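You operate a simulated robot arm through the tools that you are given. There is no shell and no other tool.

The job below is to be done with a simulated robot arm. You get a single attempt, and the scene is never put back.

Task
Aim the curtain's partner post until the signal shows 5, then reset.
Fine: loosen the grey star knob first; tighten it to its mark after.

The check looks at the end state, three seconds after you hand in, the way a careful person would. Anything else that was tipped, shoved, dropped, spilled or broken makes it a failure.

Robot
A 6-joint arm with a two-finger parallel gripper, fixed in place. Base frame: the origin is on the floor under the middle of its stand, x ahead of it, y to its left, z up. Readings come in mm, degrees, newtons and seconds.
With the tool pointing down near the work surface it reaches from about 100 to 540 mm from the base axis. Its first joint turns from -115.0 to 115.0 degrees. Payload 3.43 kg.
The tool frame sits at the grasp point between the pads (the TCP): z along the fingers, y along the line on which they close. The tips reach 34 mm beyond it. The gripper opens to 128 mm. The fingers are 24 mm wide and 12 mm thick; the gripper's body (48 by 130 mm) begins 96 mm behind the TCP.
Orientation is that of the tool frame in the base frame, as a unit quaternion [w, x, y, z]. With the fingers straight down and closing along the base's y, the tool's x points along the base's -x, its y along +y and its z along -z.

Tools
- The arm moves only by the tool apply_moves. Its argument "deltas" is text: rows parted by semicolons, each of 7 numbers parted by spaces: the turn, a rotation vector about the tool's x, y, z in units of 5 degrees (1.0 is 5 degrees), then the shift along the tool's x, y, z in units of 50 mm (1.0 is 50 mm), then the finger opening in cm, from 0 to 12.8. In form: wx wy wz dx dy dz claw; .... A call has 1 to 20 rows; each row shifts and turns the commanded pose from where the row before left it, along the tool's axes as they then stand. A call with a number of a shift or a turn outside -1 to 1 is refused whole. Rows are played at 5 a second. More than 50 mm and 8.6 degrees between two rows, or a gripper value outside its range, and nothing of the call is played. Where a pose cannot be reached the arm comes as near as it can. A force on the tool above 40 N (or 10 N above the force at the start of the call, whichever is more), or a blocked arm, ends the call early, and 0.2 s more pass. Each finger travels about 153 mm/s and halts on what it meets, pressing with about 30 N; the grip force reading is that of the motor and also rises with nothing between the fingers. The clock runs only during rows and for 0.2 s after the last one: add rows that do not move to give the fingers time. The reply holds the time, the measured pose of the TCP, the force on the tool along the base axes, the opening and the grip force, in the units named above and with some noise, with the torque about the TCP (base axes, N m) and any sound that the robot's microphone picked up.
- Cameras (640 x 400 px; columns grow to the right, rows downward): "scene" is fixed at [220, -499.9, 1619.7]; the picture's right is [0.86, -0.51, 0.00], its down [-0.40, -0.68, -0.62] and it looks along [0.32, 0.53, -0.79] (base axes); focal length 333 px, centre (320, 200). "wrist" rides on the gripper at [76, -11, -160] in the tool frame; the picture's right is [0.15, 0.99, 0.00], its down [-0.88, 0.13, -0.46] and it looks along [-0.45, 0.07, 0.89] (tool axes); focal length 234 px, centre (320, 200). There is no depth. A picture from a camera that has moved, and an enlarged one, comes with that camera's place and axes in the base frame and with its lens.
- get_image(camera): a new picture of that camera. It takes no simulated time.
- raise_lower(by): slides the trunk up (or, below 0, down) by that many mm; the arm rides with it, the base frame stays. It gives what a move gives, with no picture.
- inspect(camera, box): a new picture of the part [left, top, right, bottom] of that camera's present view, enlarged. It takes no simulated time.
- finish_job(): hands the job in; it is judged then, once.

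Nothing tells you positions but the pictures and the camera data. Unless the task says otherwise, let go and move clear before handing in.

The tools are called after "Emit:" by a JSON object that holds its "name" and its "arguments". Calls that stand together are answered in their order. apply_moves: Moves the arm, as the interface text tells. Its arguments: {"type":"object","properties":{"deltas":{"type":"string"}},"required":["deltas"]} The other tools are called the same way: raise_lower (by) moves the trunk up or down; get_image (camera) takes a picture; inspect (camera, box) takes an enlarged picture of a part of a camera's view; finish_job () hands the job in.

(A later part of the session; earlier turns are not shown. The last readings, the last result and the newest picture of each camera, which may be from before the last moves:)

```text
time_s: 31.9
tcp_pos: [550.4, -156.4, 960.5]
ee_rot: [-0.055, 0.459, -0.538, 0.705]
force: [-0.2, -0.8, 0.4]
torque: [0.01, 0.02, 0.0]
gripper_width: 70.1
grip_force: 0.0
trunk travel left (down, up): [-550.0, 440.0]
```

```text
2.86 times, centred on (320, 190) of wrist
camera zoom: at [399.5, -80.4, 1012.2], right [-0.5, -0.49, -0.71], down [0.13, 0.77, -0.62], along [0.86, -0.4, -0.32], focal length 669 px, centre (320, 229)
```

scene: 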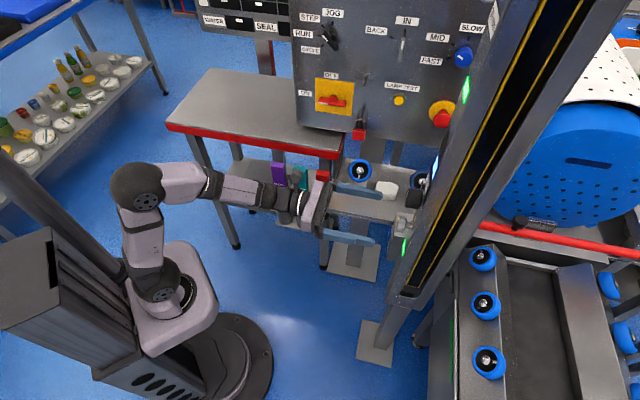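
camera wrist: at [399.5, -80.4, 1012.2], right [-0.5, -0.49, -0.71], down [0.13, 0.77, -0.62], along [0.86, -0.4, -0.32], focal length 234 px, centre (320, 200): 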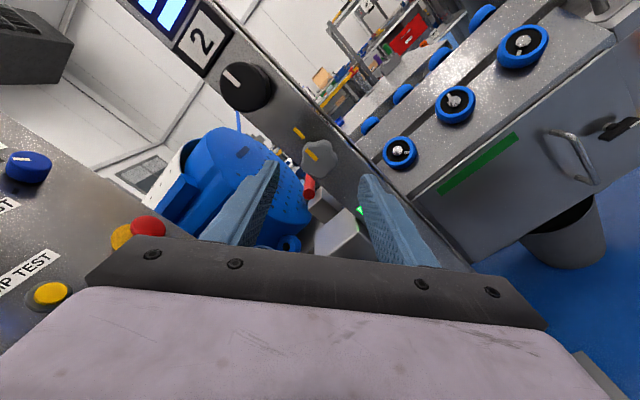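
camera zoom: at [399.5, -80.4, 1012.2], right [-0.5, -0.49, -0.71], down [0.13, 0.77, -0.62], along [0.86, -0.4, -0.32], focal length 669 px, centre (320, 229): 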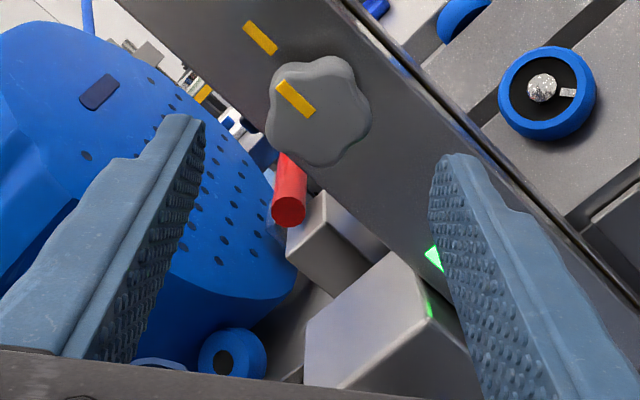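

The star is centred on the tool axis. I'll advance 70 mm in gentle steps with the fingers straddling it.

Emit:
{"name": "apply_moves", "arguments": {"deltas": "0 0 0 0 0 0.35 7; 0 0 0 0 0 0.35 7; 0 0 0 0 0 0.35 7; 0 0 0 0 0 0.35 7; 0 0 0 0 0 0 7; 0 0 0 0 0 0 7"}}

Emit:
{"name": "get_image", "arguments": {"camera": "wrist"}}

Emit:
{"name": "inspect", "arguments": {"camera": "wrist", "box": [250, 120, 390, 260]}}

Emit:
{"name": "inspect", "arguments": {"camera": "scene", "box": [360, 140, 460, 270]}}

```text
time_s: 33.3
tcp_pos: [600.6, -206.5, 959.1]
ee_rot: [-0.054, 0.46, -0.537, 0.705]
force: [0.0, -0.3, 0.5]
torque: [0.0, -0.01, 0.01]
gripper_width: 69.9
grip_force: 0.0
trunk travel left (down, up): [-550.0, 440.0]
```

```text
taken
camera wrist: at [448.9, -130.6, 1011.8], right [-0.5, -0.49, -0.71], down [0.13, 0.77, -0.62], along [0.86, -0.4, -0.32], focal length 234 px, centre (320, 200)
```

wrist: 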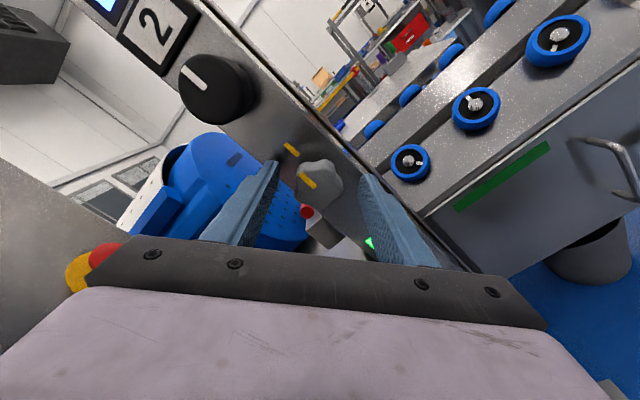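

```text
2.86 times, centred on (320, 190) of wrist
camera zoom: at [448.9, -130.6, 1011.8], right [-0.5, -0.49, -0.71], down [0.13, 0.77, -0.62], along [0.86, -0.4, -0.32], focal length 669 px, centre (320, 229)
```

zoom: 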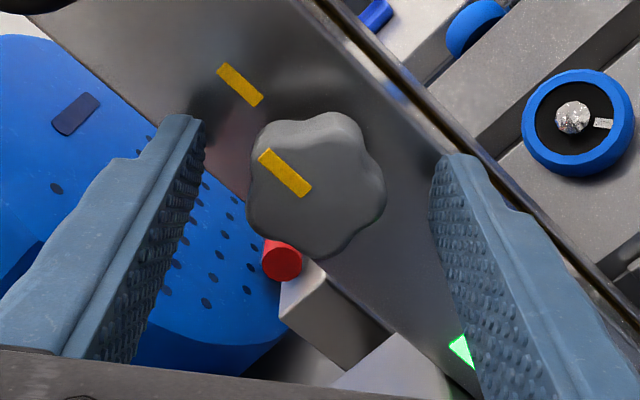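

```text
3.08 times, centred on (410, 205) of scene
camera zoom: at [220.0, -499.9, 1619.7], right [0.86, -0.51, 0.0], down [-0.4, -0.68, -0.62], along [0.32, 0.53, -0.79], focal length 1024 px, centre (43, 185)
```

zoom: 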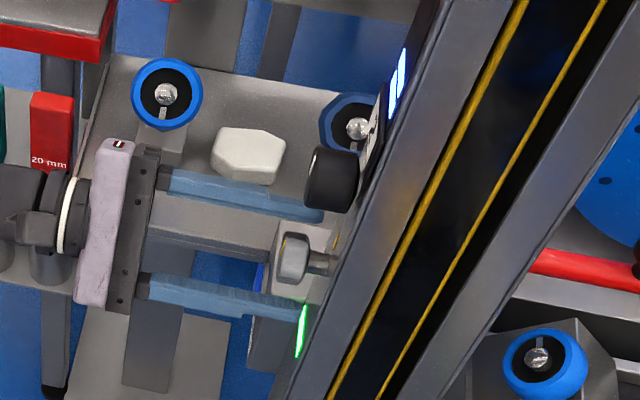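

Centred and at depth. Now I'll close on the star knob.

Emit:
{"name": "apply_moves", "arguments": {"deltas": "0 0 0 0 0 0 5; 0 0 0 0 0 0 3; 0 0 0 0 0 0 2; 0 0 0 0 0 0 2"}}

Emit:
{"name": "inspect", "arguments": {"camera": "wrist", "box": [250, 120, 390, 260]}}

```text
time_s: 34.3
tcp_pos: [601.3, -205.5, 960.5]
ee_rot: [-0.057, 0.459, -0.536, 0.706]
force: [8.6, 0.0, 10.1]
torque: [0.33, 0.33, 0.75]
gripper_width: 39.6
grip_force: 45.2
trunk travel left (down, up): [-550.0, 440.0]
```

```text
2.86 times, centred on (320, 190) of wrist
camera zoom: at [449.4, -130.1, 1012.7], right [-0.49, -0.5, -0.71], down [0.13, 0.77, -0.62], along [0.86, -0.4, -0.32], focal length 669 px, centre (320, 229)
```

zoom: 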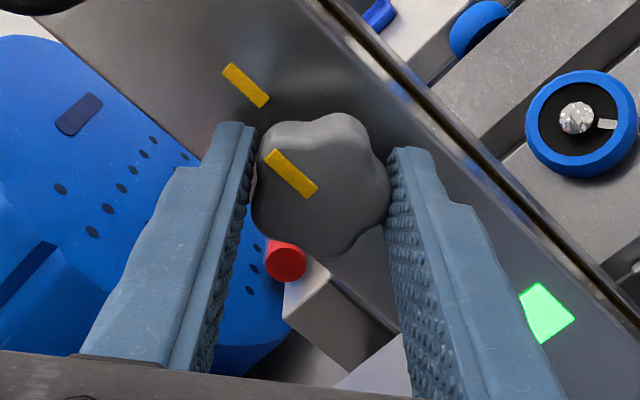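

Gripped with a slight side load; I'll ease the offset and begin loosening (counter-clockwise) in small steps.

Emit:
{"name": "apply_moves", "arguments": {"deltas": "0 0 0 0 -0.03 0 2; 0 0 -0.5 0 0 0 2; 0 0 -0.5 0 0 0 2; 0 0 -1 0 0 0 2; 0 0 0 0 0 0 2"}}

Emit:
{"name": "inspect", "arguments": {"camera": "wrist", "box": [250, 120, 390, 260]}}

```text
time_s: 35.5
tcp_pos: [600.3, -204.3, 959.9]
ee_rot: [0.007, 0.504, -0.496, 0.707]
force: [7.1, -3.4, 6.0]
torque: [-0.38, -0.36, 0.13]
gripper_width: 39.9
grip_force: 45.0
trunk travel left (down, up): [-550.0, 440.0]
```

```text
2.86 times, centred on (320, 190) of wrist
camera zoom: at [457.0, -122.4, 1022.0], right [-0.58, -0.57, -0.58], down [0.04, 0.69, -0.72], along [0.82, -0.44, -0.37], focal length 669 px, centre (320, 229)
```

zoom: 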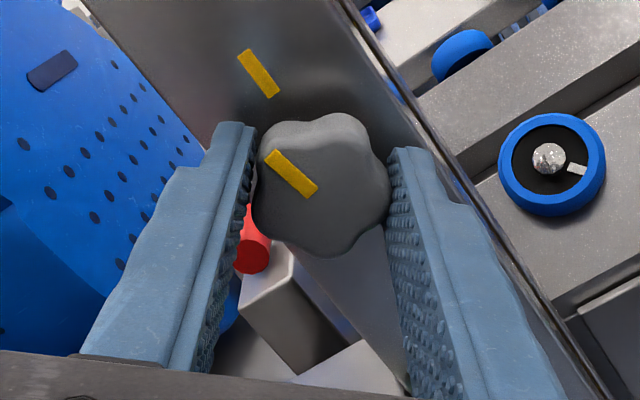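

The knob is turning with the gripper. I'll continue the loosening.

Emit:
{"name": "apply_moves", "arguments": {"deltas": "0 0 -1 0 0 0 2; 0 0 -1 0 0 0 2; 0 0 -1 0 0 0 2; 0 0 -1 0 0 0 2; 0 0 -1 0 0 0 2; 0 0 -1 0 0 0 2; 0 0 -1 0 0 0 2; 0 0 -1 0 0 0 2; 0 0 0 0 0 0 2"}}

Emit:
{"name": "inspect", "arguments": {"camera": "wrist", "box": [250, 100, 390, 260]}}

Emit:
{"name": "get_image", "arguments": {"camera": "wrist"}}

```text
time_s: 37.5
tcp_pos: [601.6, -205.2, 959.9]
ee_rot: [0.25, 0.643, -0.294, 0.661]
force: [11.8, -10.4, 9.2]
torque: [-0.96, -0.98, 0.15]
gripper_width: 40.0
grip_force: 44.9
trunk travel left (down, up): [-550.0, 440.0]
```

```text
2.50 times, centred on (320, 180) of wrist
camera zoom: at [493.0, -86.5, 1036.1], right [-0.71, -0.7, 0.08], down [-0.37, 0.27, -0.89], along [0.6, -0.66, -0.45], focal length 585 px, centre (320, 250)
```

zoom: 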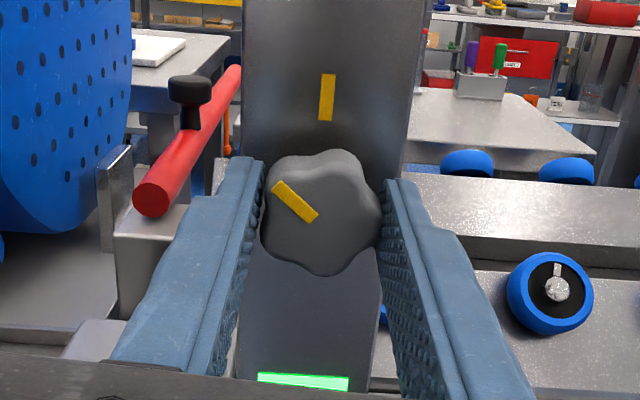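

```text
taken
camera wrist: at [493.0, -86.5, 1036.1], right [-0.71, -0.7, 0.08], down [-0.37, 0.27, -0.89], along [0.6, -0.66, -0.45], focal length 234 px, centre (320, 200)
```

wrist: 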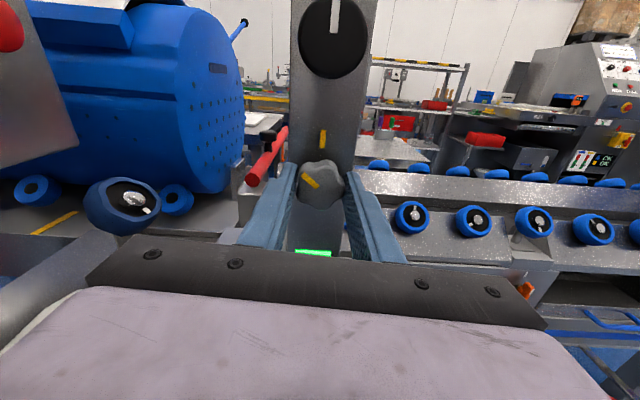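

Emit:
{"name": "apply_moves", "arguments": {"deltas": "0 0 0 0 0 -0.03 2; 0 0 0 0 0 0 2"}}

Emit:
{"name": "apply_moves", "arguments": {"deltas": "0 0 -1 0 0 0 2; 0 0 -1 0 0 0 2; 0 0 0 0 0 0 2"}}

```text
time_s: 38.1
tcp_pos: [602.0, -206.2, 961.4]
ee_rot: [0.248, 0.643, -0.294, 0.662]
force: [16.4, -16.5, 10.7]
torque: [-0.5, -0.48, 0.29]
gripper_width: 39.9
grip_force: 44.8
trunk travel left (down, up): [-550.0, 440.0]
```

```text
time_s: 38.9
tcp_pos: [601.8, -204.4, 961.4]
ee_rot: [0.304, 0.667, -0.235, 0.638]
force: [20.3, -18.1, 13.4]
torque: [0.02, 0.04, 0.16]
gripper_width: 40.0
grip_force: 44.7
trunk travel left (down, up): [-550.0, 440.0]
```

The readings show the tool is pulled slightly toward the face and upward, so I'll relax the hold position a little.

Emit:
{"name": "apply_moves", "arguments": {"deltas": "0 0 0 0.03 0 0.04 2; 0 0 0 0 0 0 2"}}

Emit:
{"name": "get_image", "arguments": {"camera": "wrist"}}

Emit:
{"name": "inspect", "arguments": {"camera": "wrist", "box": [250, 100, 390, 260]}}

Emit:
{"name": "inspect", "arguments": {"camera": "scene", "box": [360, 140, 460, 270]}}

```text
time_s: 39.5
tcp_pos: [602.2, -204.8, 961.0]
ee_rot: [0.304, 0.668, -0.236, 0.637]
force: [9.5, -7.8, 4.3]
torque: [-0.96, -0.97, 0.1]
gripper_width: 39.7
grip_force: 45.2
trunk travel left (down, up): [-550.0, 440.0]
```

```text
taken
camera wrist: at [502.3, -77.4, 1034.3], right [-0.68, -0.68, 0.25], down [-0.48, 0.17, -0.86], along [0.55, -0.71, -0.44], focal length 234 px, centre (320, 200)
```

wrist: 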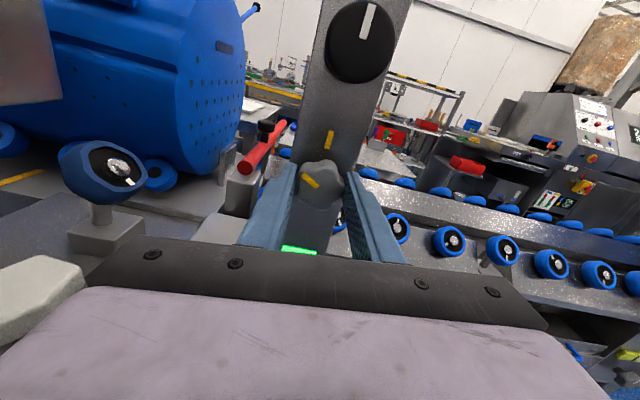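

```text
2.50 times, centred on (320, 180) of wrist
camera zoom: at [502.3, -77.4, 1034.3], right [-0.68, -0.68, 0.25], down [-0.48, 0.17, -0.86], along [0.55, -0.71, -0.44], focal length 585 px, centre (320, 250)
```

zoom: 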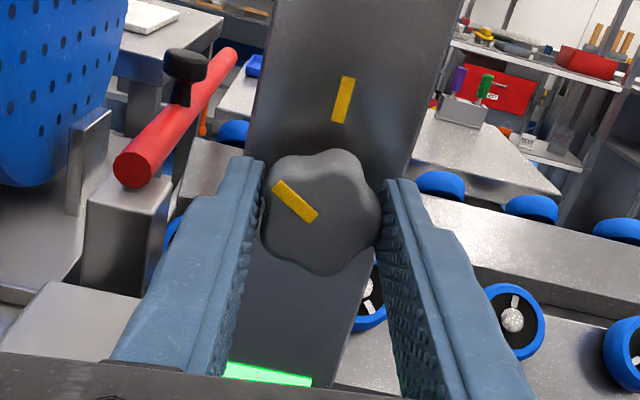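

```text
3.08 times, centred on (410, 205) of scene
camera zoom: at [220.0, -499.9, 1619.7], right [0.86, -0.51, 0.0], down [-0.4, -0.68, -0.62], along [0.32, 0.53, -0.79], focal length 1024 px, centre (43, 185)
```

zoom: 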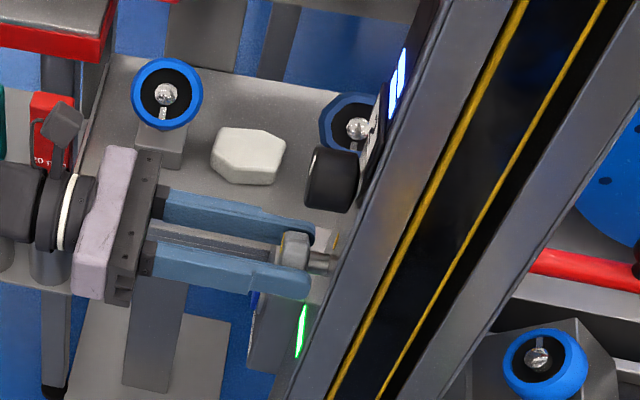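

Emit:
{"name": "apply_moves", "arguments": {"deltas": "0 0 -1 0 0 0.01 2; 0 0 -1 0 0 0.01 2; 0 0 -1 0 0 0.01 2; 0 0 -1 0 0 0.01 2; 0 0 -1 0 0 0 2; 0 0 -1 0 0 0 2; 0 0 0 0 0 0 2"}}

Emit:
{"name": "inspect", "arguments": {"camera": "wrist", "box": [250, 100, 390, 260]}}

```text
time_s: 41.1
tcp_pos: [602.0, -205.2, 961.6]
ee_rot: [0.46, 0.707, -0.054, 0.535]
force: [-18.2, 12.0, -12.0]
torque: [0.23, 0.24, -0.52]
gripper_width: 39.4
grip_force: 45.2
trunk travel left (down, up): [-550.0, 440.0]
```

```text
2.50 times, centred on (320, 180) of wrist
camera zoom: at [527.1, -52.7, 1014.8], right [-0.5, -0.5, 0.7], down [-0.77, -0.12, -0.63], along [0.4, -0.86, -0.33], focal length 585 px, centre (320, 250)
```

zoom: 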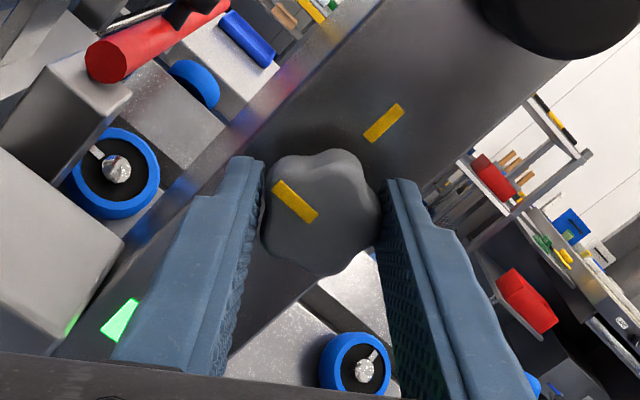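

The star is now about 90° loosened. I'll relieve the push, open, back off, and check the panel.

Emit:
{"name": "apply_moves", "arguments": {"deltas": "0 0 0 0 0 -0.02 2; 0 0 0 0 0 0 4.5; 0 0 0 0 0 0 7; 0 0 0 0 0 -0.3 7; 0 0 0 0 0 -0.5 7; 0 0 0 0 0 -0.5 7; 0 0 0 0 0 0 7"}}

Emit:
{"name": "get_image", "arguments": {"camera": "wrist"}}

Emit:
{"name": "inspect", "arguments": {"camera": "wrist", "box": [250, 80, 430, 230]}}

```text
time_s: 42.7
tcp_pos: [556.3, -158.5, 961.6]
ee_rot: [0.46, 0.705, -0.056, 0.537]
force: [-0.2, 0.1, 0.3]
torque: [0.03, -0.01, 0.0]
gripper_width: 69.7
grip_force: 0.0
trunk travel left (down, up): [-550.0, 440.0]
```

```text
taken
camera wrist: at [482.2, -6.3, 1015.3], right [-0.51, -0.5, 0.7], down [-0.76, -0.12, -0.63], along [0.4, -0.86, -0.33], focal length 234 px, centre (320, 200)
```

wrist: 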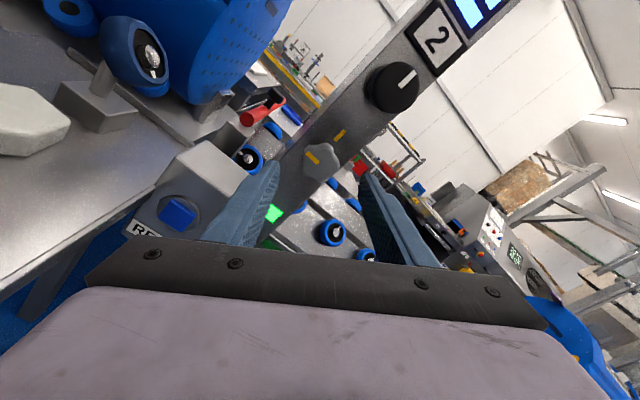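

```text
2.67 times, centred on (340, 155) of wrist
camera zoom: at [482.2, -6.3, 1015.3], right [-0.51, -0.5, 0.7], down [-0.76, -0.12, -0.63], along [0.4, -0.86, -0.33], focal length 624 px, centre (267, 320)
```

zoom: 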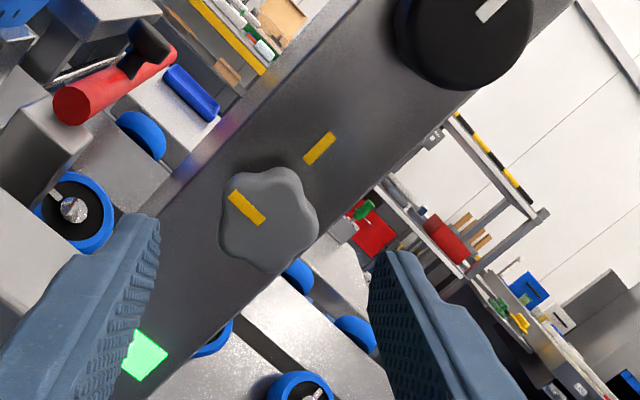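

The star knob's mark is now 90° away from the post mark. Next I'll roll back upright and move up in front of the black knob.

Emit:
{"name": "apply_moves", "arguments": {"deltas": "0 0 1 0 0 0 7.5; 0 0 1 0 0 0 7.5; 0 0 1 0 0 0 7.5; 0 0 1 0 0 0 7.5; 0 0 1 0 0 0 7.5; 0 0 1 0 0 0 7.5; 0 0 1 0 0 0 7.5; 0 0 0.2 0.65 0 0 7.5; 0 0 0 0.65 0 0 7.5; 0 0 0 0.65 0 0 7.5; 0 0 0 0 0 0 7.5; 0 0 0 0 0 0 7.5"}}

Emit:
{"name": "get_image", "arguments": {"camera": "wrist"}}

Emit:
{"name": "inspect", "arguments": {"camera": "wrist", "box": [250, 0, 390, 240]}}

```text
time_s: 45.3
tcp_pos: [557.1, -156.2, 1061.2]
ee_rot: [0.272, 0.653, -0.271, 0.653]
force: [-0.2, 0.8, 1.2]
torque: [0.01, 0.02, 0.01]
gripper_width: 74.8
grip_force: 0.2
trunk travel left (down, up): [-550.0, 440.0]
```

```text
taken
camera wrist: at [452.5, -34.1, 1135.2], right [-0.7, -0.7, 0.15], down [-0.42, 0.23, -0.88], along [0.58, -0.68, -0.45], focal length 234 px, centre (320, 200)
```

wrist: 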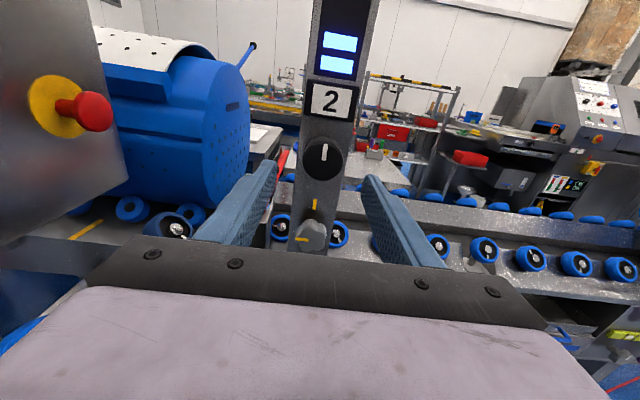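

```text
1.67 times, centred on (320, 120) of wrist
camera zoom: at [452.5, -34.1, 1135.2], right [-0.7, -0.7, 0.15], down [-0.42, 0.23, -0.88], along [0.58, -0.68, -0.45], focal length 390 px, centre (320, 333)
```

zoom: 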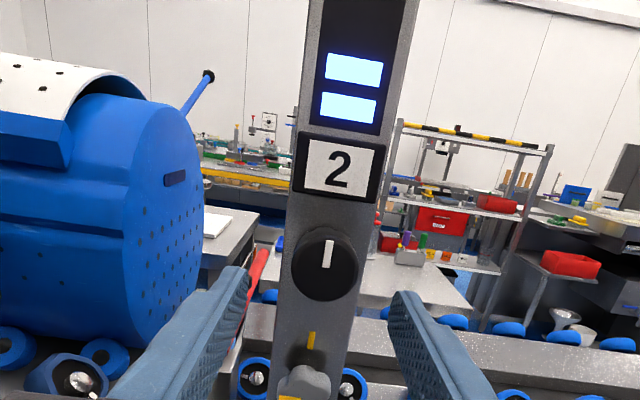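

Emit:
{"name": "inspect", "arguments": {"camera": "wrist", "box": [290, 120, 360, 190]}}

Emit:
{"name": "inspect", "arguments": {"camera": "wrist", "box": [280, 190, 350, 250]}}

```text
5.71 times, centred on (325, 155) of wrist
camera zoom: at [452.5, -34.1, 1135.2], right [-0.7, -0.7, 0.15], down [-0.42, 0.23, -0.88], along [0.58, -0.68, -0.45], focal length 1338 px, centre (291, 457)
```

zoom: 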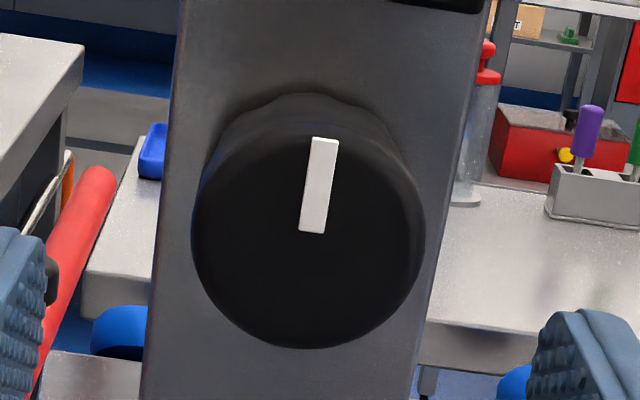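

```text
6.67 times, centred on (315, 220) of wrist
camera zoom: at [452.5, -34.1, 1135.2], right [-0.7, -0.7, 0.15], down [-0.42, 0.23, -0.88], along [0.58, -0.68, -0.45], focal length 1561 px, centre (353, 67)
```

zoom: 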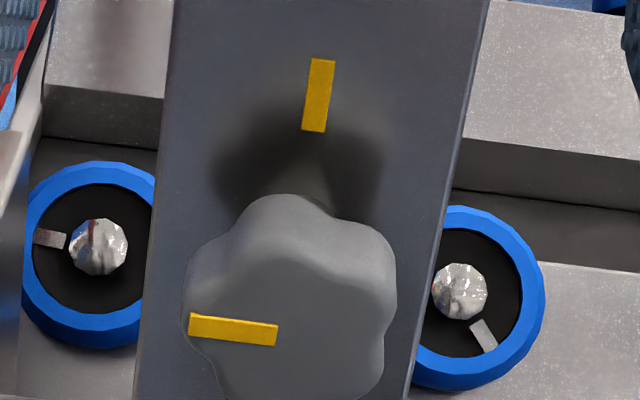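

The black knob centre is ~4 mm along tool y and ~2.4 mm lower than my axis. I'll correct and advance with the fingers open around it.

Emit:
{"name": "apply_moves", "arguments": {"deltas": "0 0 0 -0.045 0.08 0 7.5; 0 0 0 0 0 0.35 7.5; 0 0 0 0 0 0.35 7.5; 0 0 0 0 0 0.35 7.5; 0 0 0 0 0 0.3 7.5; 0 0 0 0 0 0 7.5; 0 0 0 0 0 0 7.5"}}

Emit:
{"name": "get_image", "arguments": {"camera": "wrist"}}

Emit:
{"name": "inspect", "arguments": {"camera": "wrist", "box": [250, 130, 390, 250]}}

Emit:
{"name": "inspect", "arguments": {"camera": "scene", "box": [380, 130, 460, 230]}}

```text
time_s: 46.9
tcp_pos: [602.3, -206.8, 1057.3]
ee_rot: [0.272, 0.653, -0.271, 0.652]
force: [-0.7, 0.5, -0.4]
torque: [-0.03, 0.0, 0.0]
gripper_width: 74.9
grip_force: 0.1
trunk travel left (down, up): [-550.0, 440.0]
```

```text
taken
camera wrist: at [497.8, -85.5, 1132.4], right [-0.7, -0.7, 0.15], down [-0.42, 0.23, -0.88], along [0.58, -0.68, -0.45], focal length 234 px, centre (320, 200)
```

wrist: 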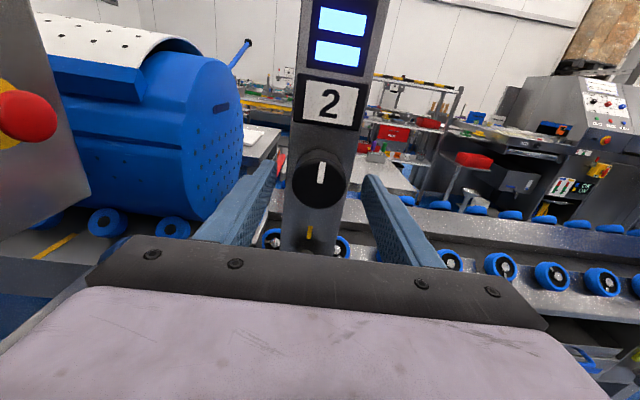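

```text
3.33 times, centred on (320, 190) of wrist
camera zoom: at [497.8, -85.5, 1132.4], right [-0.7, -0.7, 0.15], down [-0.42, 0.23, -0.88], along [0.58, -0.68, -0.45], focal length 781 px, centre (320, 233)
```

zoom: 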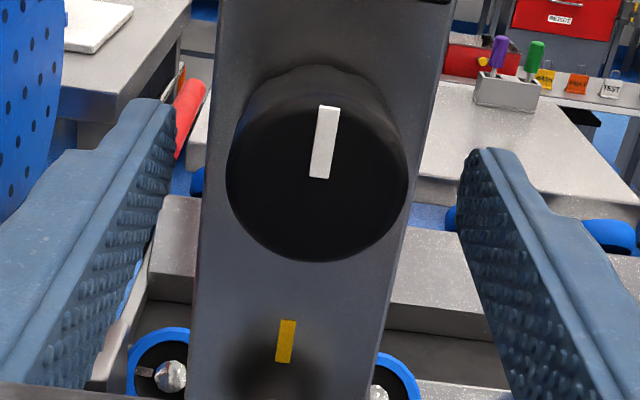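

```text
4.00 times, centred on (420, 180) of scene
camera zoom: at [220.0, -499.9, 1619.7], right [0.86, -0.51, 0.0], down [-0.4, -0.68, -0.62], along [0.32, 0.53, -0.79], focal length 1331 px, centre (-80, 280)
```

zoom: 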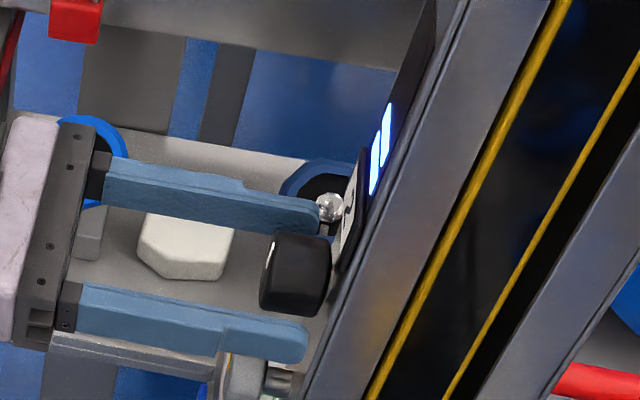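

Centred. Closing on the black knob.

Emit:
{"name": "apply_moves", "arguments": {"deltas": "0 0 0 0 0 0 5.5; 0 0 0 0 0 0 4; 0 0 0 0 0 0 3; 0 0 0 0 0 0 3"}}

Emit:
{"name": "get_image", "arguments": {"camera": "wrist"}}

```text
time_s: 47.9
tcp_pos: [603.4, -207.0, 1057.9]
ee_rot: [0.271, 0.654, -0.27, 0.653]
force: [3.0, 0.6, 1.7]
torque: [0.06, 0.02, 0.83]
gripper_width: 44.0
grip_force: 44.9
trunk travel left (down, up): [-550.0, 440.0]
```

```text
taken
camera wrist: at [498.4, -84.8, 1132.3], right [-0.7, -0.7, 0.15], down [-0.42, 0.23, -0.88], along [0.58, -0.68, -0.45], focal length 234 px, centre (320, 200)
```

wrist: 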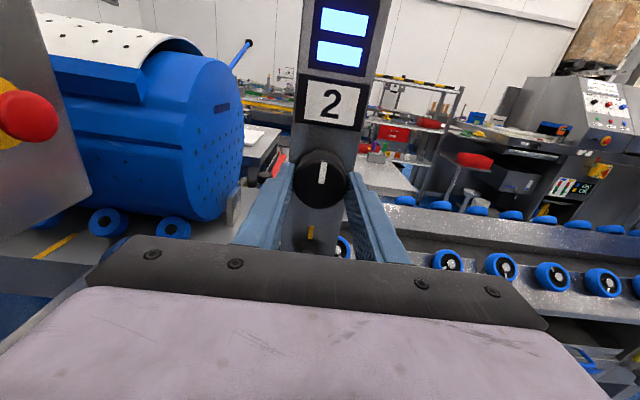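

Well centred grip with little side load. I'll try a small clockwise turn and watch the signal.

Emit:
{"name": "apply_moves", "arguments": {"deltas": "0 0 0.5 0 0 0 3; 0 0 0.5 0 0 0 3; 0 0 0 0 0 0 3"}}

Emit:
{"name": "get_image", "arguments": {"camera": "wrist"}}

```text
time_s: 48.7
tcp_pos: [603.0, -207.4, 1057.4]
ee_rot: [0.243, 0.641, -0.299, 0.664]
force: [9.7, 7.2, 5.2]
torque: [0.21, 0.18, -0.17]
gripper_width: 43.8
grip_force: 45.0
trunk travel left (down, up): [-550.0, 440.0]
```

```text
taken
camera wrist: at [493.7, -89.5, 1132.9], right [-0.7, -0.71, 0.06], down [-0.36, 0.28, -0.89], along [0.61, -0.65, -0.45], focal length 234 px, centre (320, 200)
```

wrist: 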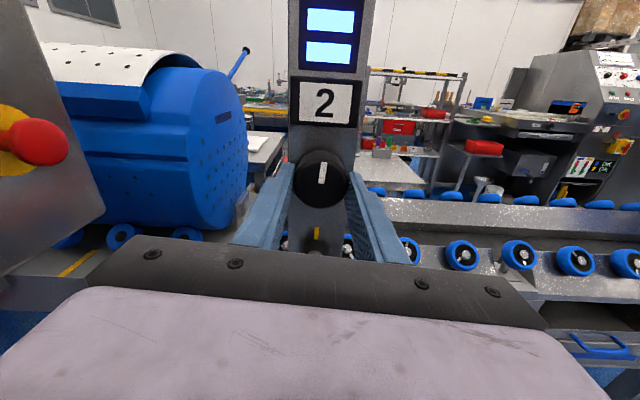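

Emit:
{"name": "apply_moves", "arguments": {"deltas": "0 0 0.5 0 0 0 3; 0 0 0.5 0 0 0 3; 0 0 0.5 0 0 0 3; 0 0 0.5 0 0 0 3; 0 0 0 0 0 0 3"}}

Emit:
{"name": "get_image", "arguments": {"camera": "wrist"}}

```text
time_s: 49.9
tcp_pos: [602.6, -206.5, 1056.3]
ee_rot: [0.184, 0.613, -0.352, 0.683]
force: [19.1, 10.5, 10.4]
torque: [-0.15, -0.1, -0.21]
gripper_width: 43.7
grip_force: 45.2
trunk travel left (down, up): [-550.0, 440.0]
```

```text
taken
camera wrist: at [484.6, -98.5, 1132.4], right [-0.7, -0.7, -0.11], down [-0.25, 0.39, -0.89], along [0.67, -0.59, -0.45], focal length 234 px, centre (320, 200)
```

wrist: 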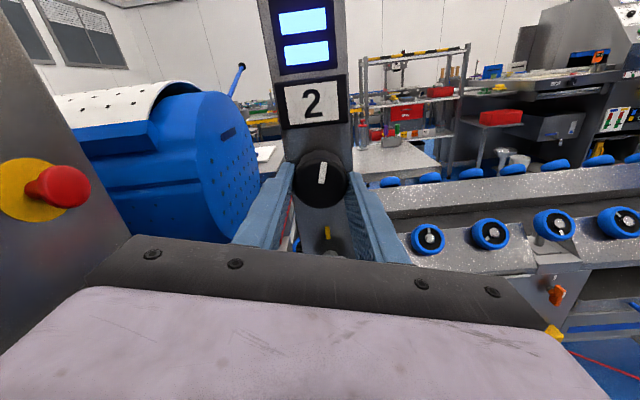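

Emit:
{"name": "apply_moves", "arguments": {"deltas": "0 0 0 0 -0.03 0 3; 0 0 0 0 0 0 3"}}

Emit:
{"name": "apply_moves", "arguments": {"deltas": "0 0 0.5 0 0 0 3; 0 0 0.5 0 0 0 3; 0 0 0.5 0 0 0 3; 0 0 0.5 0 0 0 3; 0 0 0 0 0 0 3"}}

Emit:
{"name": "get_image", "arguments": {"camera": "wrist"}}

```text
time_s: 50.5
tcp_pos: [603.1, -206.5, 1057.2]
ee_rot: [0.186, 0.612, -0.353, 0.682]
force: [11.6, 9.3, 6.9]
torque: [-0.43, -0.32, 0.72]
gripper_width: 43.6
grip_force: 44.6
trunk travel left (down, up): [-550.0, 440.0]
```

```text
time_s: 51.7
tcp_pos: [603.3, -205.9, 1057.4]
ee_rot: [0.124, 0.58, -0.404, 0.697]
force: [12.1, 12.0, 7.6]
torque: [-0.52, -0.48, -0.46]
gripper_width: 43.5
grip_force: 45.3
trunk travel left (down, up): [-550.0, 440.0]
```

```text
taken
camera wrist: at [475.8, -107.2, 1129.9], right [-0.68, -0.68, -0.28], down [-0.14, 0.5, -0.85], along [0.72, -0.54, -0.44], focal length 234 px, centre (320, 200)
```

wrist: 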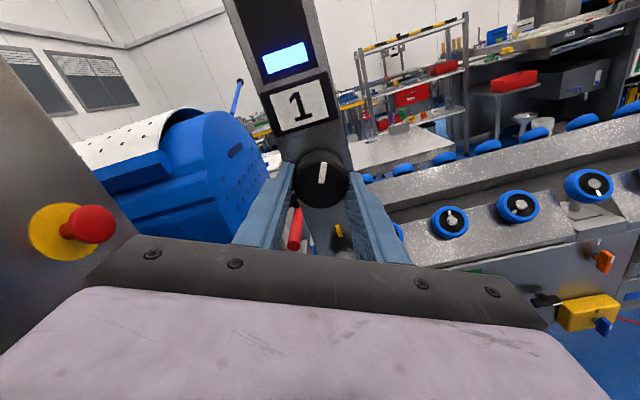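

Clockwise drops the signal to 1, so the aim needs counter-clockwise turning. I'll go back the other way and watch the display.

Emit:
{"name": "apply_moves", "arguments": {"deltas": "0 0 -0.6 0 0 0 3; 0 0 -0.6 0 0 0 3; 0 0 -0.6 0 0 0 3; 0 0 -0.6 0 0 0 3; 0 0 -0.6 0 0 0 3; 0 0 -0.6 0 0 0 3; 0 0 -0.6 0 0 0 3; 0 0 -0.6 0 0 0 3; 0 0 0 0 0 0 3"}}

Emit:
{"name": "get_image", "arguments": {"camera": "wrist"}}

```text
time_s: 53.7
tcp_pos: [603.1, -207.0, 1057.0]
ee_rot: [0.267, 0.651, -0.275, 0.655]
force: [7.6, 7.5, 4.8]
torque: [-0.69, -0.55, 0.87]
gripper_width: 43.8
grip_force: 45.0
trunk travel left (down, up): [-550.0, 440.0]
```

```text
taken
camera wrist: at [497.6, -85.5, 1132.3], right [-0.7, -0.7, 0.13], down [-0.41, 0.24, -0.88], along [0.59, -0.67, -0.45], focal length 234 px, centre (320, 200)
```

wrist: 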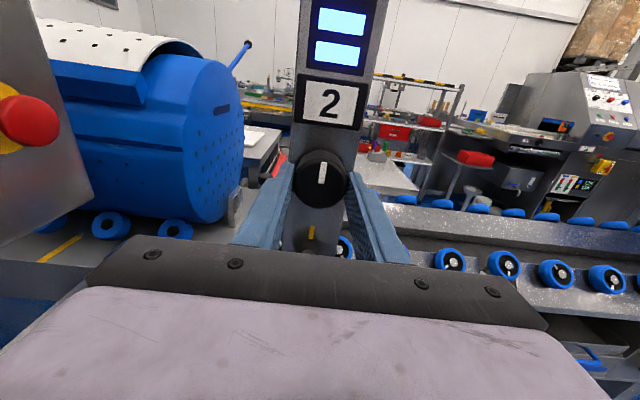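

Emit:
{"name": "apply_moves", "arguments": {"deltas": "0 0 -0.6 0 0 0 3; 0 0 -0.6 0 0 0 3; 0 0 -0.6 0 0 0 3; 0 0 -0.6 0 0 0 3; 0 0 -0.6 0 0 0 3; 0 0 0 0 0 0 3"}}

Emit:
{"name": "get_image", "arguments": {"camera": "wrist"}}

```text
time_s: 55.1
tcp_pos: [603.8, -207.5, 1057.6]
ee_rot: [0.35, 0.682, -0.188, 0.614]
force: [-2.8, 8.2, 1.0]
torque: [0.05, 0.1, 0.65]
gripper_width: 43.6
grip_force: 45.1
trunk travel left (down, up): [-550.0, 440.0]
```

```text
taken
camera wrist: at [511.0, -72.3, 1127.4], right [-0.65, -0.65, 0.38], down [-0.56, 0.08, -0.82], along [0.5, -0.75, -0.42], focal length 234 px, centre (320, 200)
```

wrist: 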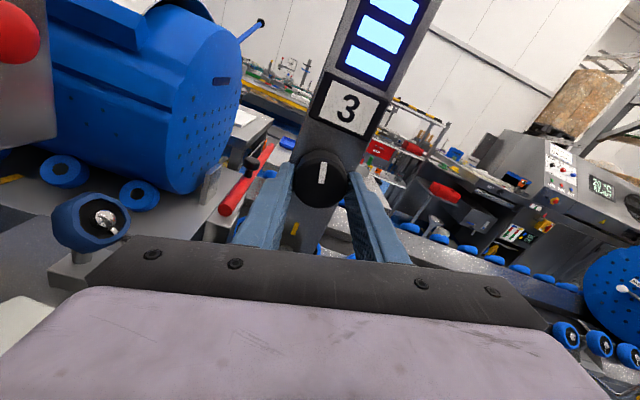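

Signal rose to 3. Continuing counter-clockwise.

Emit:
{"name": "apply_moves", "arguments": {"deltas": "0 0 -0.6 0 0 0 3; 0 0 -0.6 0 0 0 3; 0 0 -0.6 0 0 0 3; 0 0 -0.6 0 0 0 3; 0 0 -0.6 0 0 0 3; 0 0 0 0 0 0 3"}}

Emit:
{"name": "get_image", "arguments": {"camera": "wrist"}}

```text
time_s: 56.5
tcp_pos: [602.9, -207.4, 1057.7]
ee_rot: [0.427, 0.7, -0.099, 0.564]
force: [-4.1, 6.4, -1.0]
torque: [0.24, 0.26, 0.51]
gripper_width: 43.7
grip_force: 44.7
trunk travel left (down, up): [-550.0, 440.0]
```

```text
taken
camera wrist: at [522.7, -60.6, 1117.5], right [-0.56, -0.56, 0.61], down [-0.71, -0.06, -0.71], along [0.43, -0.83, -0.36], focal length 234 px, centre (320, 200)
```

wrist: 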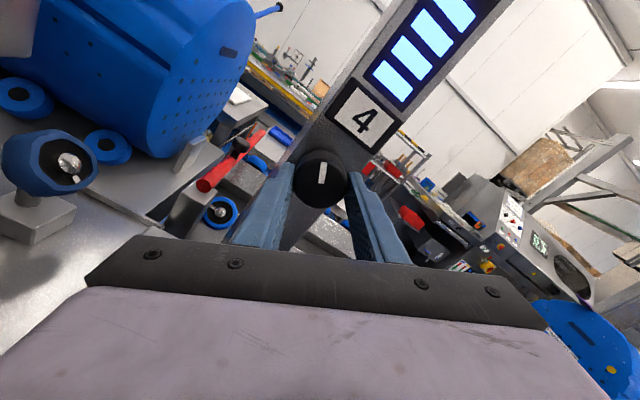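

Signal is 4. I'll now go in smaller steps.

Emit:
{"name": "apply_moves", "arguments": {"deltas": "0 0 -0.5 0 0 0 3; 0 0 -0.5 0 0 0 3; 0 0 0 0 0 0 3"}}

Emit:
{"name": "get_image", "arguments": {"camera": "wrist"}}

```text
time_s: 57.3
tcp_pos: [601.0, -208.6, 1058.1]
ee_rot: [0.451, 0.704, -0.069, 0.545]
force: [-4.1, 3.2, 1.4]
torque: [0.64, 0.63, 0.53]
gripper_width: 43.7
grip_force: 44.9
trunk travel left (down, up): [-550.0, 440.0]
```

```text
taken
camera wrist: at [526.2, -57.1, 1113.2], right [-0.52, -0.52, 0.68], down [-0.75, -0.1, -0.66], along [0.41, -0.85, -0.34], focal length 234 px, centre (320, 200)
```

wrist: 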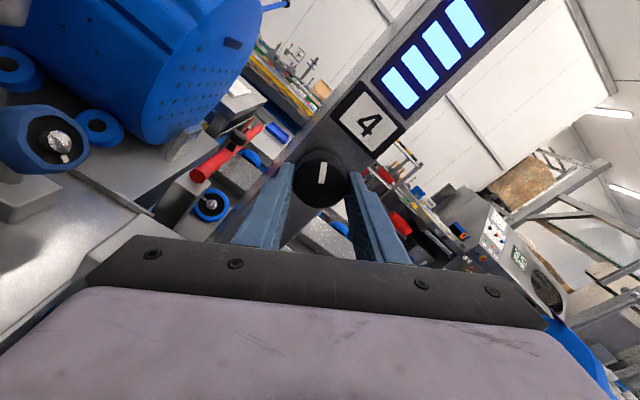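

Emit:
{"name": "apply_moves", "arguments": {"deltas": "0 0 -0.5 0 0 0 3; 0 0 -0.5 0 0 0 3; 0 0 0 0 0 0 3"}}

Emit:
{"name": "inspect", "arguments": {"camera": "wrist", "box": [300, 0, 540, 220]}}

```text
time_s: 58.1
tcp_pos: [602.1, -208.5, 1057.3]
ee_rot: [0.475, 0.706, -0.036, 0.525]
force: [-4.5, 5.6, 1.4]
torque: [0.42, 0.4, -0.1]
gripper_width: 43.4
grip_force: 44.4
trunk travel left (down, up): [-550.0, 440.0]
```

```text
1.82 times, centred on (420, 110) of wrist
camera zoom: at [529.3, -53.9, 1108.6], right [-0.48, -0.48, 0.74], down [-0.79, -0.14, -0.6], along [0.39, -0.87, -0.31], focal length 426 px, centre (138, 364)
```

zoom: 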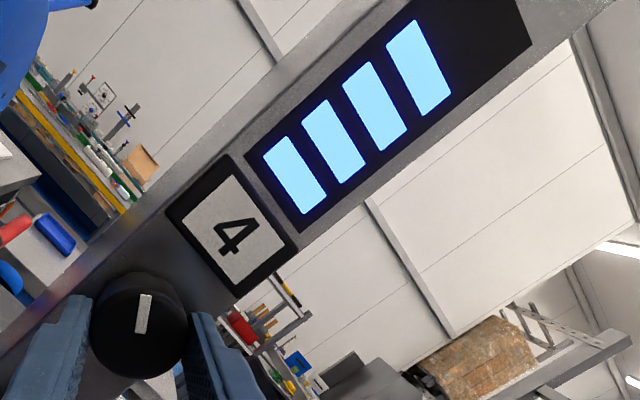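

Emit:
{"name": "apply_moves", "arguments": {"deltas": "0 0 -0.4 0 0 0 3; 0 0 -0.4 0 0 0 3; 0 0 0 0 0 0 3"}}

Emit:
{"name": "inspect", "arguments": {"camera": "wrist", "box": [300, 0, 540, 220]}}

```text
time_s: 58.9
tcp_pos: [601.3, -208.1, 1058.3]
ee_rot: [0.491, 0.707, -0.011, 0.508]
force: [-7.4, 2.6, 1.1]
torque: [-0.11, -0.09, 1.11]
gripper_width: 43.6
grip_force: 44.4
trunk travel left (down, up): [-550.0, 440.0]
```

```text
1.82 times, centred on (420, 110) of wrist
camera zoom: at [531.7, -51.6, 1104.7], right [-0.44, -0.44, 0.78], down [-0.82, -0.17, -0.55], along [0.38, -0.88, -0.28], focal length 426 px, centre (138, 364)
```

zoom: 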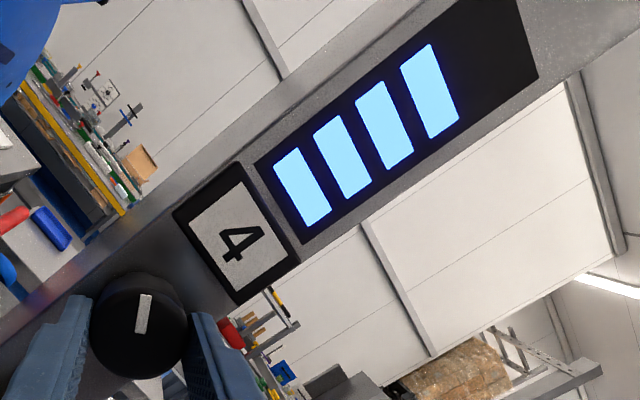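

Emit:
{"name": "apply_moves", "arguments": {"deltas": "0 0 -0.4 0 0 0 3; 0 0 -0.4 0 0 0 3; 0 0 0 0 0 0 3"}}

Emit:
{"name": "inspect", "arguments": {"camera": "wrist", "box": [300, 0, 540, 220]}}

```text
time_s: 59.7
tcp_pos: [600.4, -209.0, 1057.2]
ee_rot: [0.51, 0.707, 0.012, 0.49]
force: [-6.2, 0.7, 0.4]
torque: [0.23, 0.19, 0.51]
gripper_width: 43.4
grip_force: 45.1
trunk travel left (down, up): [-550.0, 440.0]
```

```text
1.82 times, centred on (420, 110) of wrist
camera zoom: at [534.0, -49.4, 1100.7], right [-0.4, -0.4, 0.82], down [-0.84, -0.19, -0.5], along [0.36, -0.9, -0.26], focal length 426 px, centre (138, 364)
```

zoom: 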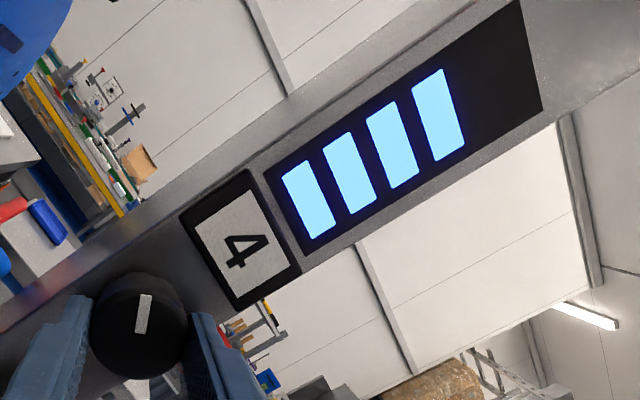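

Emit:
{"name": "apply_moves", "arguments": {"deltas": "0 0 -0.4 0 0 0 3; 0 0 -0.4 0 0 0 3; 0 0 0 0 0 0 3"}}

Emit:
{"name": "inspect", "arguments": {"camera": "wrist", "box": [300, 0, 540, 220]}}

```text
time_s: 60.5
tcp_pos: [600.5, -207.7, 1057.9]
ee_rot: [0.527, 0.706, 0.037, 0.471]
force: [-6.0, 5.2, 1.0]
torque: [0.65, 0.62, -0.34]
gripper_width: 43.8
grip_force: 45.1
trunk travel left (down, up): [-550.0, 440.0]
```

```text
1.82 times, centred on (420, 110) of wrist
camera zoom: at [535.8, -47.5, 1096.2], right [-0.36, -0.36, 0.86], down [-0.86, -0.22, -0.45], along [0.35, -0.91, -0.23], focal length 426 px, centre (138, 364)
```

zoom: 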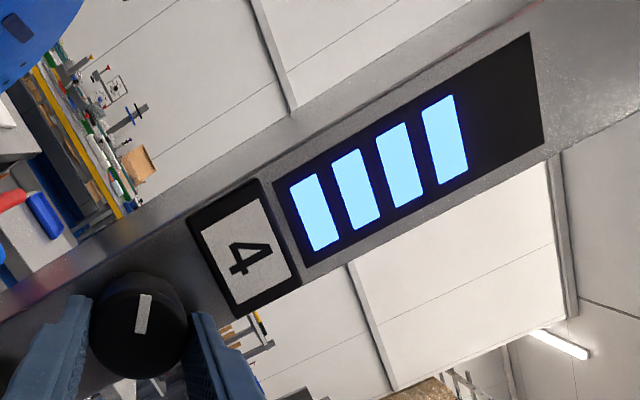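

Emit:
{"name": "apply_moves", "arguments": {"deltas": "0 0 -0.4 0 0 0 3; 0 0 -0.4 0 0 0 3; 0 0 0 0 0 0 3"}}

Emit:
{"name": "inspect", "arguments": {"camera": "wrist", "box": [300, 0, 540, 220]}}

```text
time_s: 61.3
tcp_pos: [600.6, -208.4, 1059.6]
ee_rot: [0.542, 0.704, 0.062, 0.454]
force: [-9.9, 2.2, -3.2]
torque: [-0.06, -0.03, 0.8]
gripper_width: 43.5
grip_force: 45.0
trunk travel left (down, up): [-550.0, 440.0]
```

```text
1.82 times, centred on (420, 110) of wrist
camera zoom: at [537.7, -45.8, 1091.8], right [-0.32, -0.31, 0.9], down [-0.89, -0.24, -0.4], along [0.34, -0.92, -0.2], focal length 426 px, centre (138, 364)
```

zoom: 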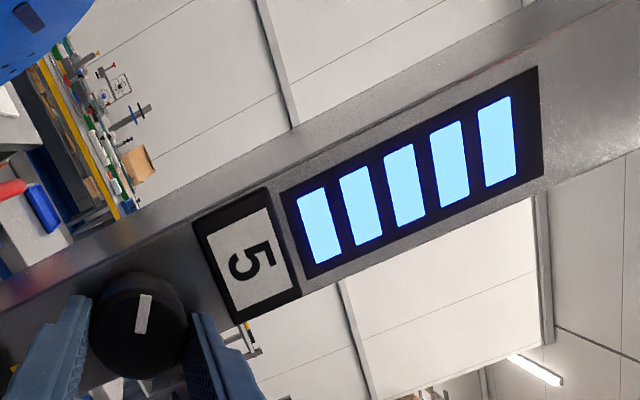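

The signal shows 5 with all five bars. I'll turn a little further to be safely inside the band rather than at its edge.

Emit:
{"name": "apply_moves", "arguments": {"deltas": "0 0 -0.4 0 0 0 3; 0 0 -0.4 0 0 0 3; 0 0 0 0 0 0 3"}}

Emit:
{"name": "inspect", "arguments": {"camera": "wrist", "box": [300, 0, 540, 220]}}

```text
time_s: 62.1
tcp_pos: [600.9, -208.8, 1058.3]
ee_rot: [0.557, 0.702, 0.087, 0.435]
force: [-6.8, 2.5, -1.2]
torque: [0.76, 0.73, -0.34]
gripper_width: 43.6
grip_force: 45.1
trunk travel left (down, up): [-550.0, 440.0]
```

```text
1.82 times, centred on (420, 110) of wrist
camera zoom: at [539.2, -44.3, 1087.0], right [-0.27, -0.27, 0.92], down [-0.9, -0.26, -0.34], along [0.33, -0.93, -0.17], focal length 426 px, centre (138, 364)
```

zoom: 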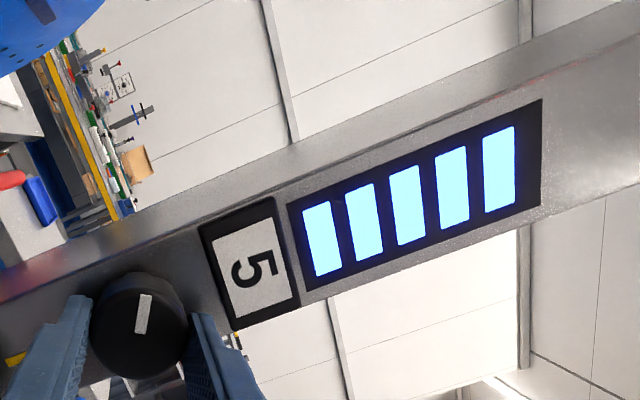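

Emit:
{"name": "apply_moves", "arguments": {"deltas": "0 0 -0.4 0 0 0 3; 0 0 -0.4 0 0 0 3; 0 0 0 0 0 0 3"}}

Emit:
{"name": "inspect", "arguments": {"camera": "wrist", "box": [300, 0, 540, 220]}}

```text
time_s: 62.9
tcp_pos: [601.8, -208.2, 1058.5]
ee_rot: [0.573, 0.698, 0.111, 0.415]
force: [-5.9, 0.2, 1.5]
torque: [0.63, 0.62, 0.03]
gripper_width: 43.6
grip_force: 45.0
trunk travel left (down, up): [-550.0, 440.0]
```

```text
1.82 times, centred on (420, 110) of wrist
camera zoom: at [540.4, -43.0, 1081.9], right [-0.23, -0.22, 0.95], down [-0.92, -0.27, -0.28], along [0.32, -0.94, -0.14], focal length 426 px, centre (138, 364)
```

zoom: 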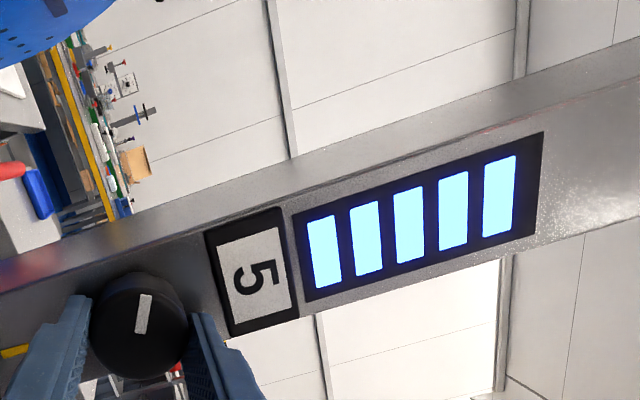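

Emit:
{"name": "apply_moves", "arguments": {"deltas": "0 0 -0.4 0 0 0 3; 0 0 -0.4 0 0 0 3; 0 0 0 0 0 0 3"}}

Emit:
{"name": "inspect", "arguments": {"camera": "wrist", "box": [300, 0, 540, 220]}}

```text
time_s: 63.7
tcp_pos: [601.3, -209.2, 1059.9]
ee_rot: [0.588, 0.693, 0.135, 0.395]
force: [-2.1, -2.6, 7.0]
torque: [0.49, 0.38, 0.27]
gripper_width: 43.6
grip_force: 44.7
trunk travel left (down, up): [-550.0, 440.0]
```

```text
1.82 times, centred on (420, 110) of wrist
camera zoom: at [541.5, -42.0, 1076.8], right [-0.18, -0.18, 0.97], down [-0.93, -0.29, -0.22], along [0.32, -0.94, -0.11], focal length 426 px, centre (138, 364)
```

zoom: 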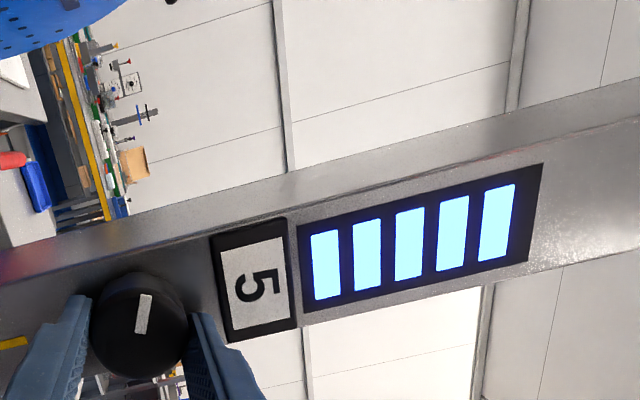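

Emit:
{"name": "apply_moves", "arguments": {"deltas": "0 0 -0.5 0 0 0 3; 0 0 -0.5 0 0 0 3; 0 0 0 0 0 0 3"}}

Emit:
{"name": "inspect", "arguments": {"camera": "wrist", "box": [300, 0, 540, 220]}}

```text
time_s: 64.5
tcp_pos: [602.1, -208.8, 1059.2]
ee_rot: [0.604, 0.687, 0.165, 0.369]
force: [-2.9, -2.4, 9.4]
torque: [0.06, 0.08, 0.52]
gripper_width: 43.3
grip_force: 45.2
trunk travel left (down, up): [-550.0, 440.0]
```

```text
1.82 times, centred on (420, 110) of wrist
camera zoom: at [542.4, -41.1, 1070.6], right [-0.12, -0.12, 0.99], down [-0.94, -0.3, -0.15], along [0.31, -0.95, -0.07], focal length 426 px, centre (138, 364)
```

zoom: 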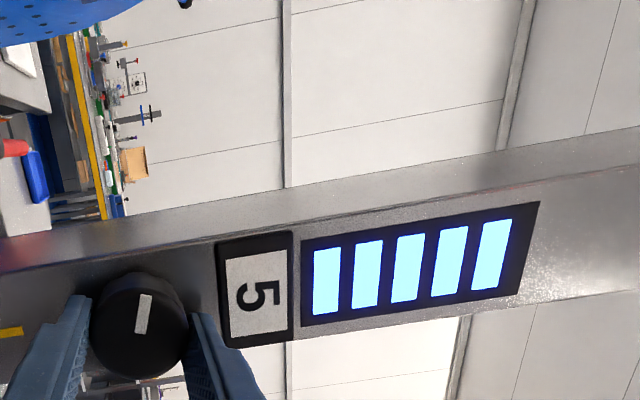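

The band for 5 spans at least 18°. I'll come back 5° toward its middle, release and back away.

Emit:
{"name": "apply_moves", "arguments": {"deltas": "0 0 0.5 0 0 0 3; 0 0 0.5 0 0 0 3; 0 0 0 0 0 0 3; 0 0 0 0 0 0 5.5; 0 0 0 0 0 0 7.5; 0 0 0 0 0 -0.3 7.5; 0 0 0 0 0 -0.5 7.5; 0 0 0 0 0 -0.5 7.5; 0 0 0 0 0 0 7.5"}}

Emit:
{"name": "get_image", "arguments": {"camera": "wrist"}}

```text
time_s: 66.5
tcp_pos: [556.4, -162.3, 1057.2]
ee_rot: [0.587, 0.694, 0.135, 0.395]
force: [0.2, 0.3, 0.4]
torque: [-0.01, -0.01, 0.01]
gripper_width: 75.0
grip_force: 0.0
trunk travel left (down, up): [-550.0, 440.0]
```

```text
taken
camera wrist: at [497.0, 4.0, 1075.2], right [-0.18, -0.18, 0.97], down [-0.93, -0.29, -0.22], along [0.32, -0.94, -0.11], focal length 234 px, centre (320, 200)
```

wrist: 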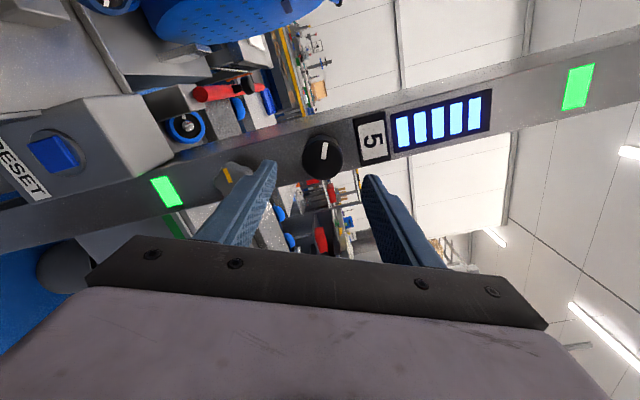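

The display still reads 5 after release. Now I'll roll to match the star's grip angle and move back down in front of it.

Emit:
{"name": "apply_moves", "arguments": {"deltas": "0 0 1 0 0 0 7; 0 0 1 0 0 0 7; 0 0 1 0 0 0 7; 0 0 1 0 0 0 7; 0 0 1 0 0 0 7; 0 0 1 0 0 0 7; 0 0 0.2 0 0 0 7; 0 0 0 -0.514 -0.39 0 7; 0 0 0 -0.514 -0.39 0 7; 0 0 0 -0.514 -0.39 0 7; 0 0 0 0 0 0 7; 0 0 0 0 0 0 7"}}

Emit:
{"name": "get_image", "arguments": {"camera": "wrist"}}

Emit:
{"name": "inspect", "arguments": {"camera": "wrist", "box": [270, 110, 370, 210]}}

```text
time_s: 69.1
tcp_pos: [557.0, -160.8, 959.9]
ee_rot: [0.46, 0.705, -0.055, 0.537]
force: [-0.4, 0.2, 0.4]
torque: [0.0, 0.03, 0.0]
gripper_width: 69.8
grip_force: 0.1
trunk travel left (down, up): [-550.0, 440.0]
```

```text
taken
camera wrist: at [483.0, -9.0, 1014.1], right [-0.5, -0.5, 0.7], down [-0.76, -0.12, -0.63], along [0.4, -0.86, -0.33], focal length 234 px, centre (320, 200)
```

wrist: 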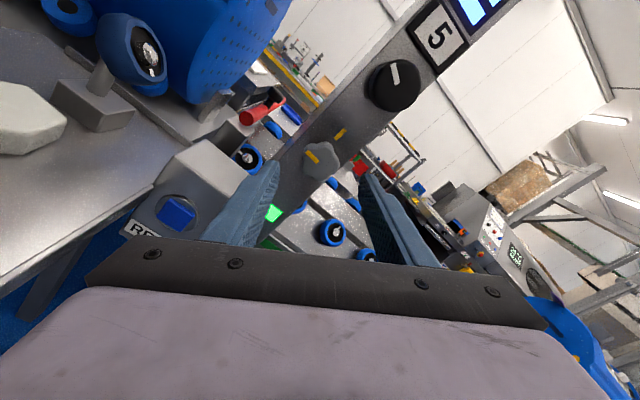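

```text
4.00 times, centred on (320, 160) of wrist
camera zoom: at [483.0, -9.0, 1014.1], right [-0.5, -0.5, 0.7], down [-0.76, -0.12, -0.63], along [0.4, -0.86, -0.33], focal length 937 px, centre (320, 360)
```

zoom: 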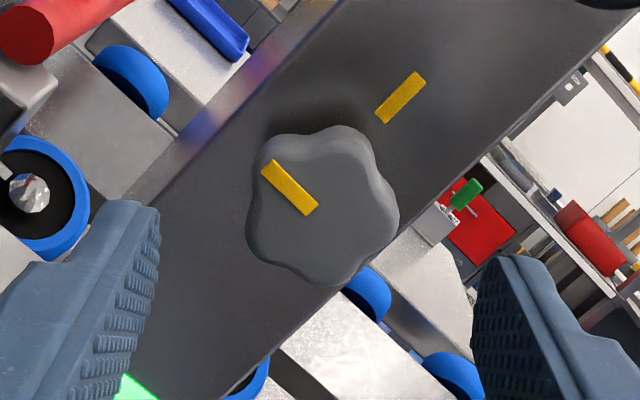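

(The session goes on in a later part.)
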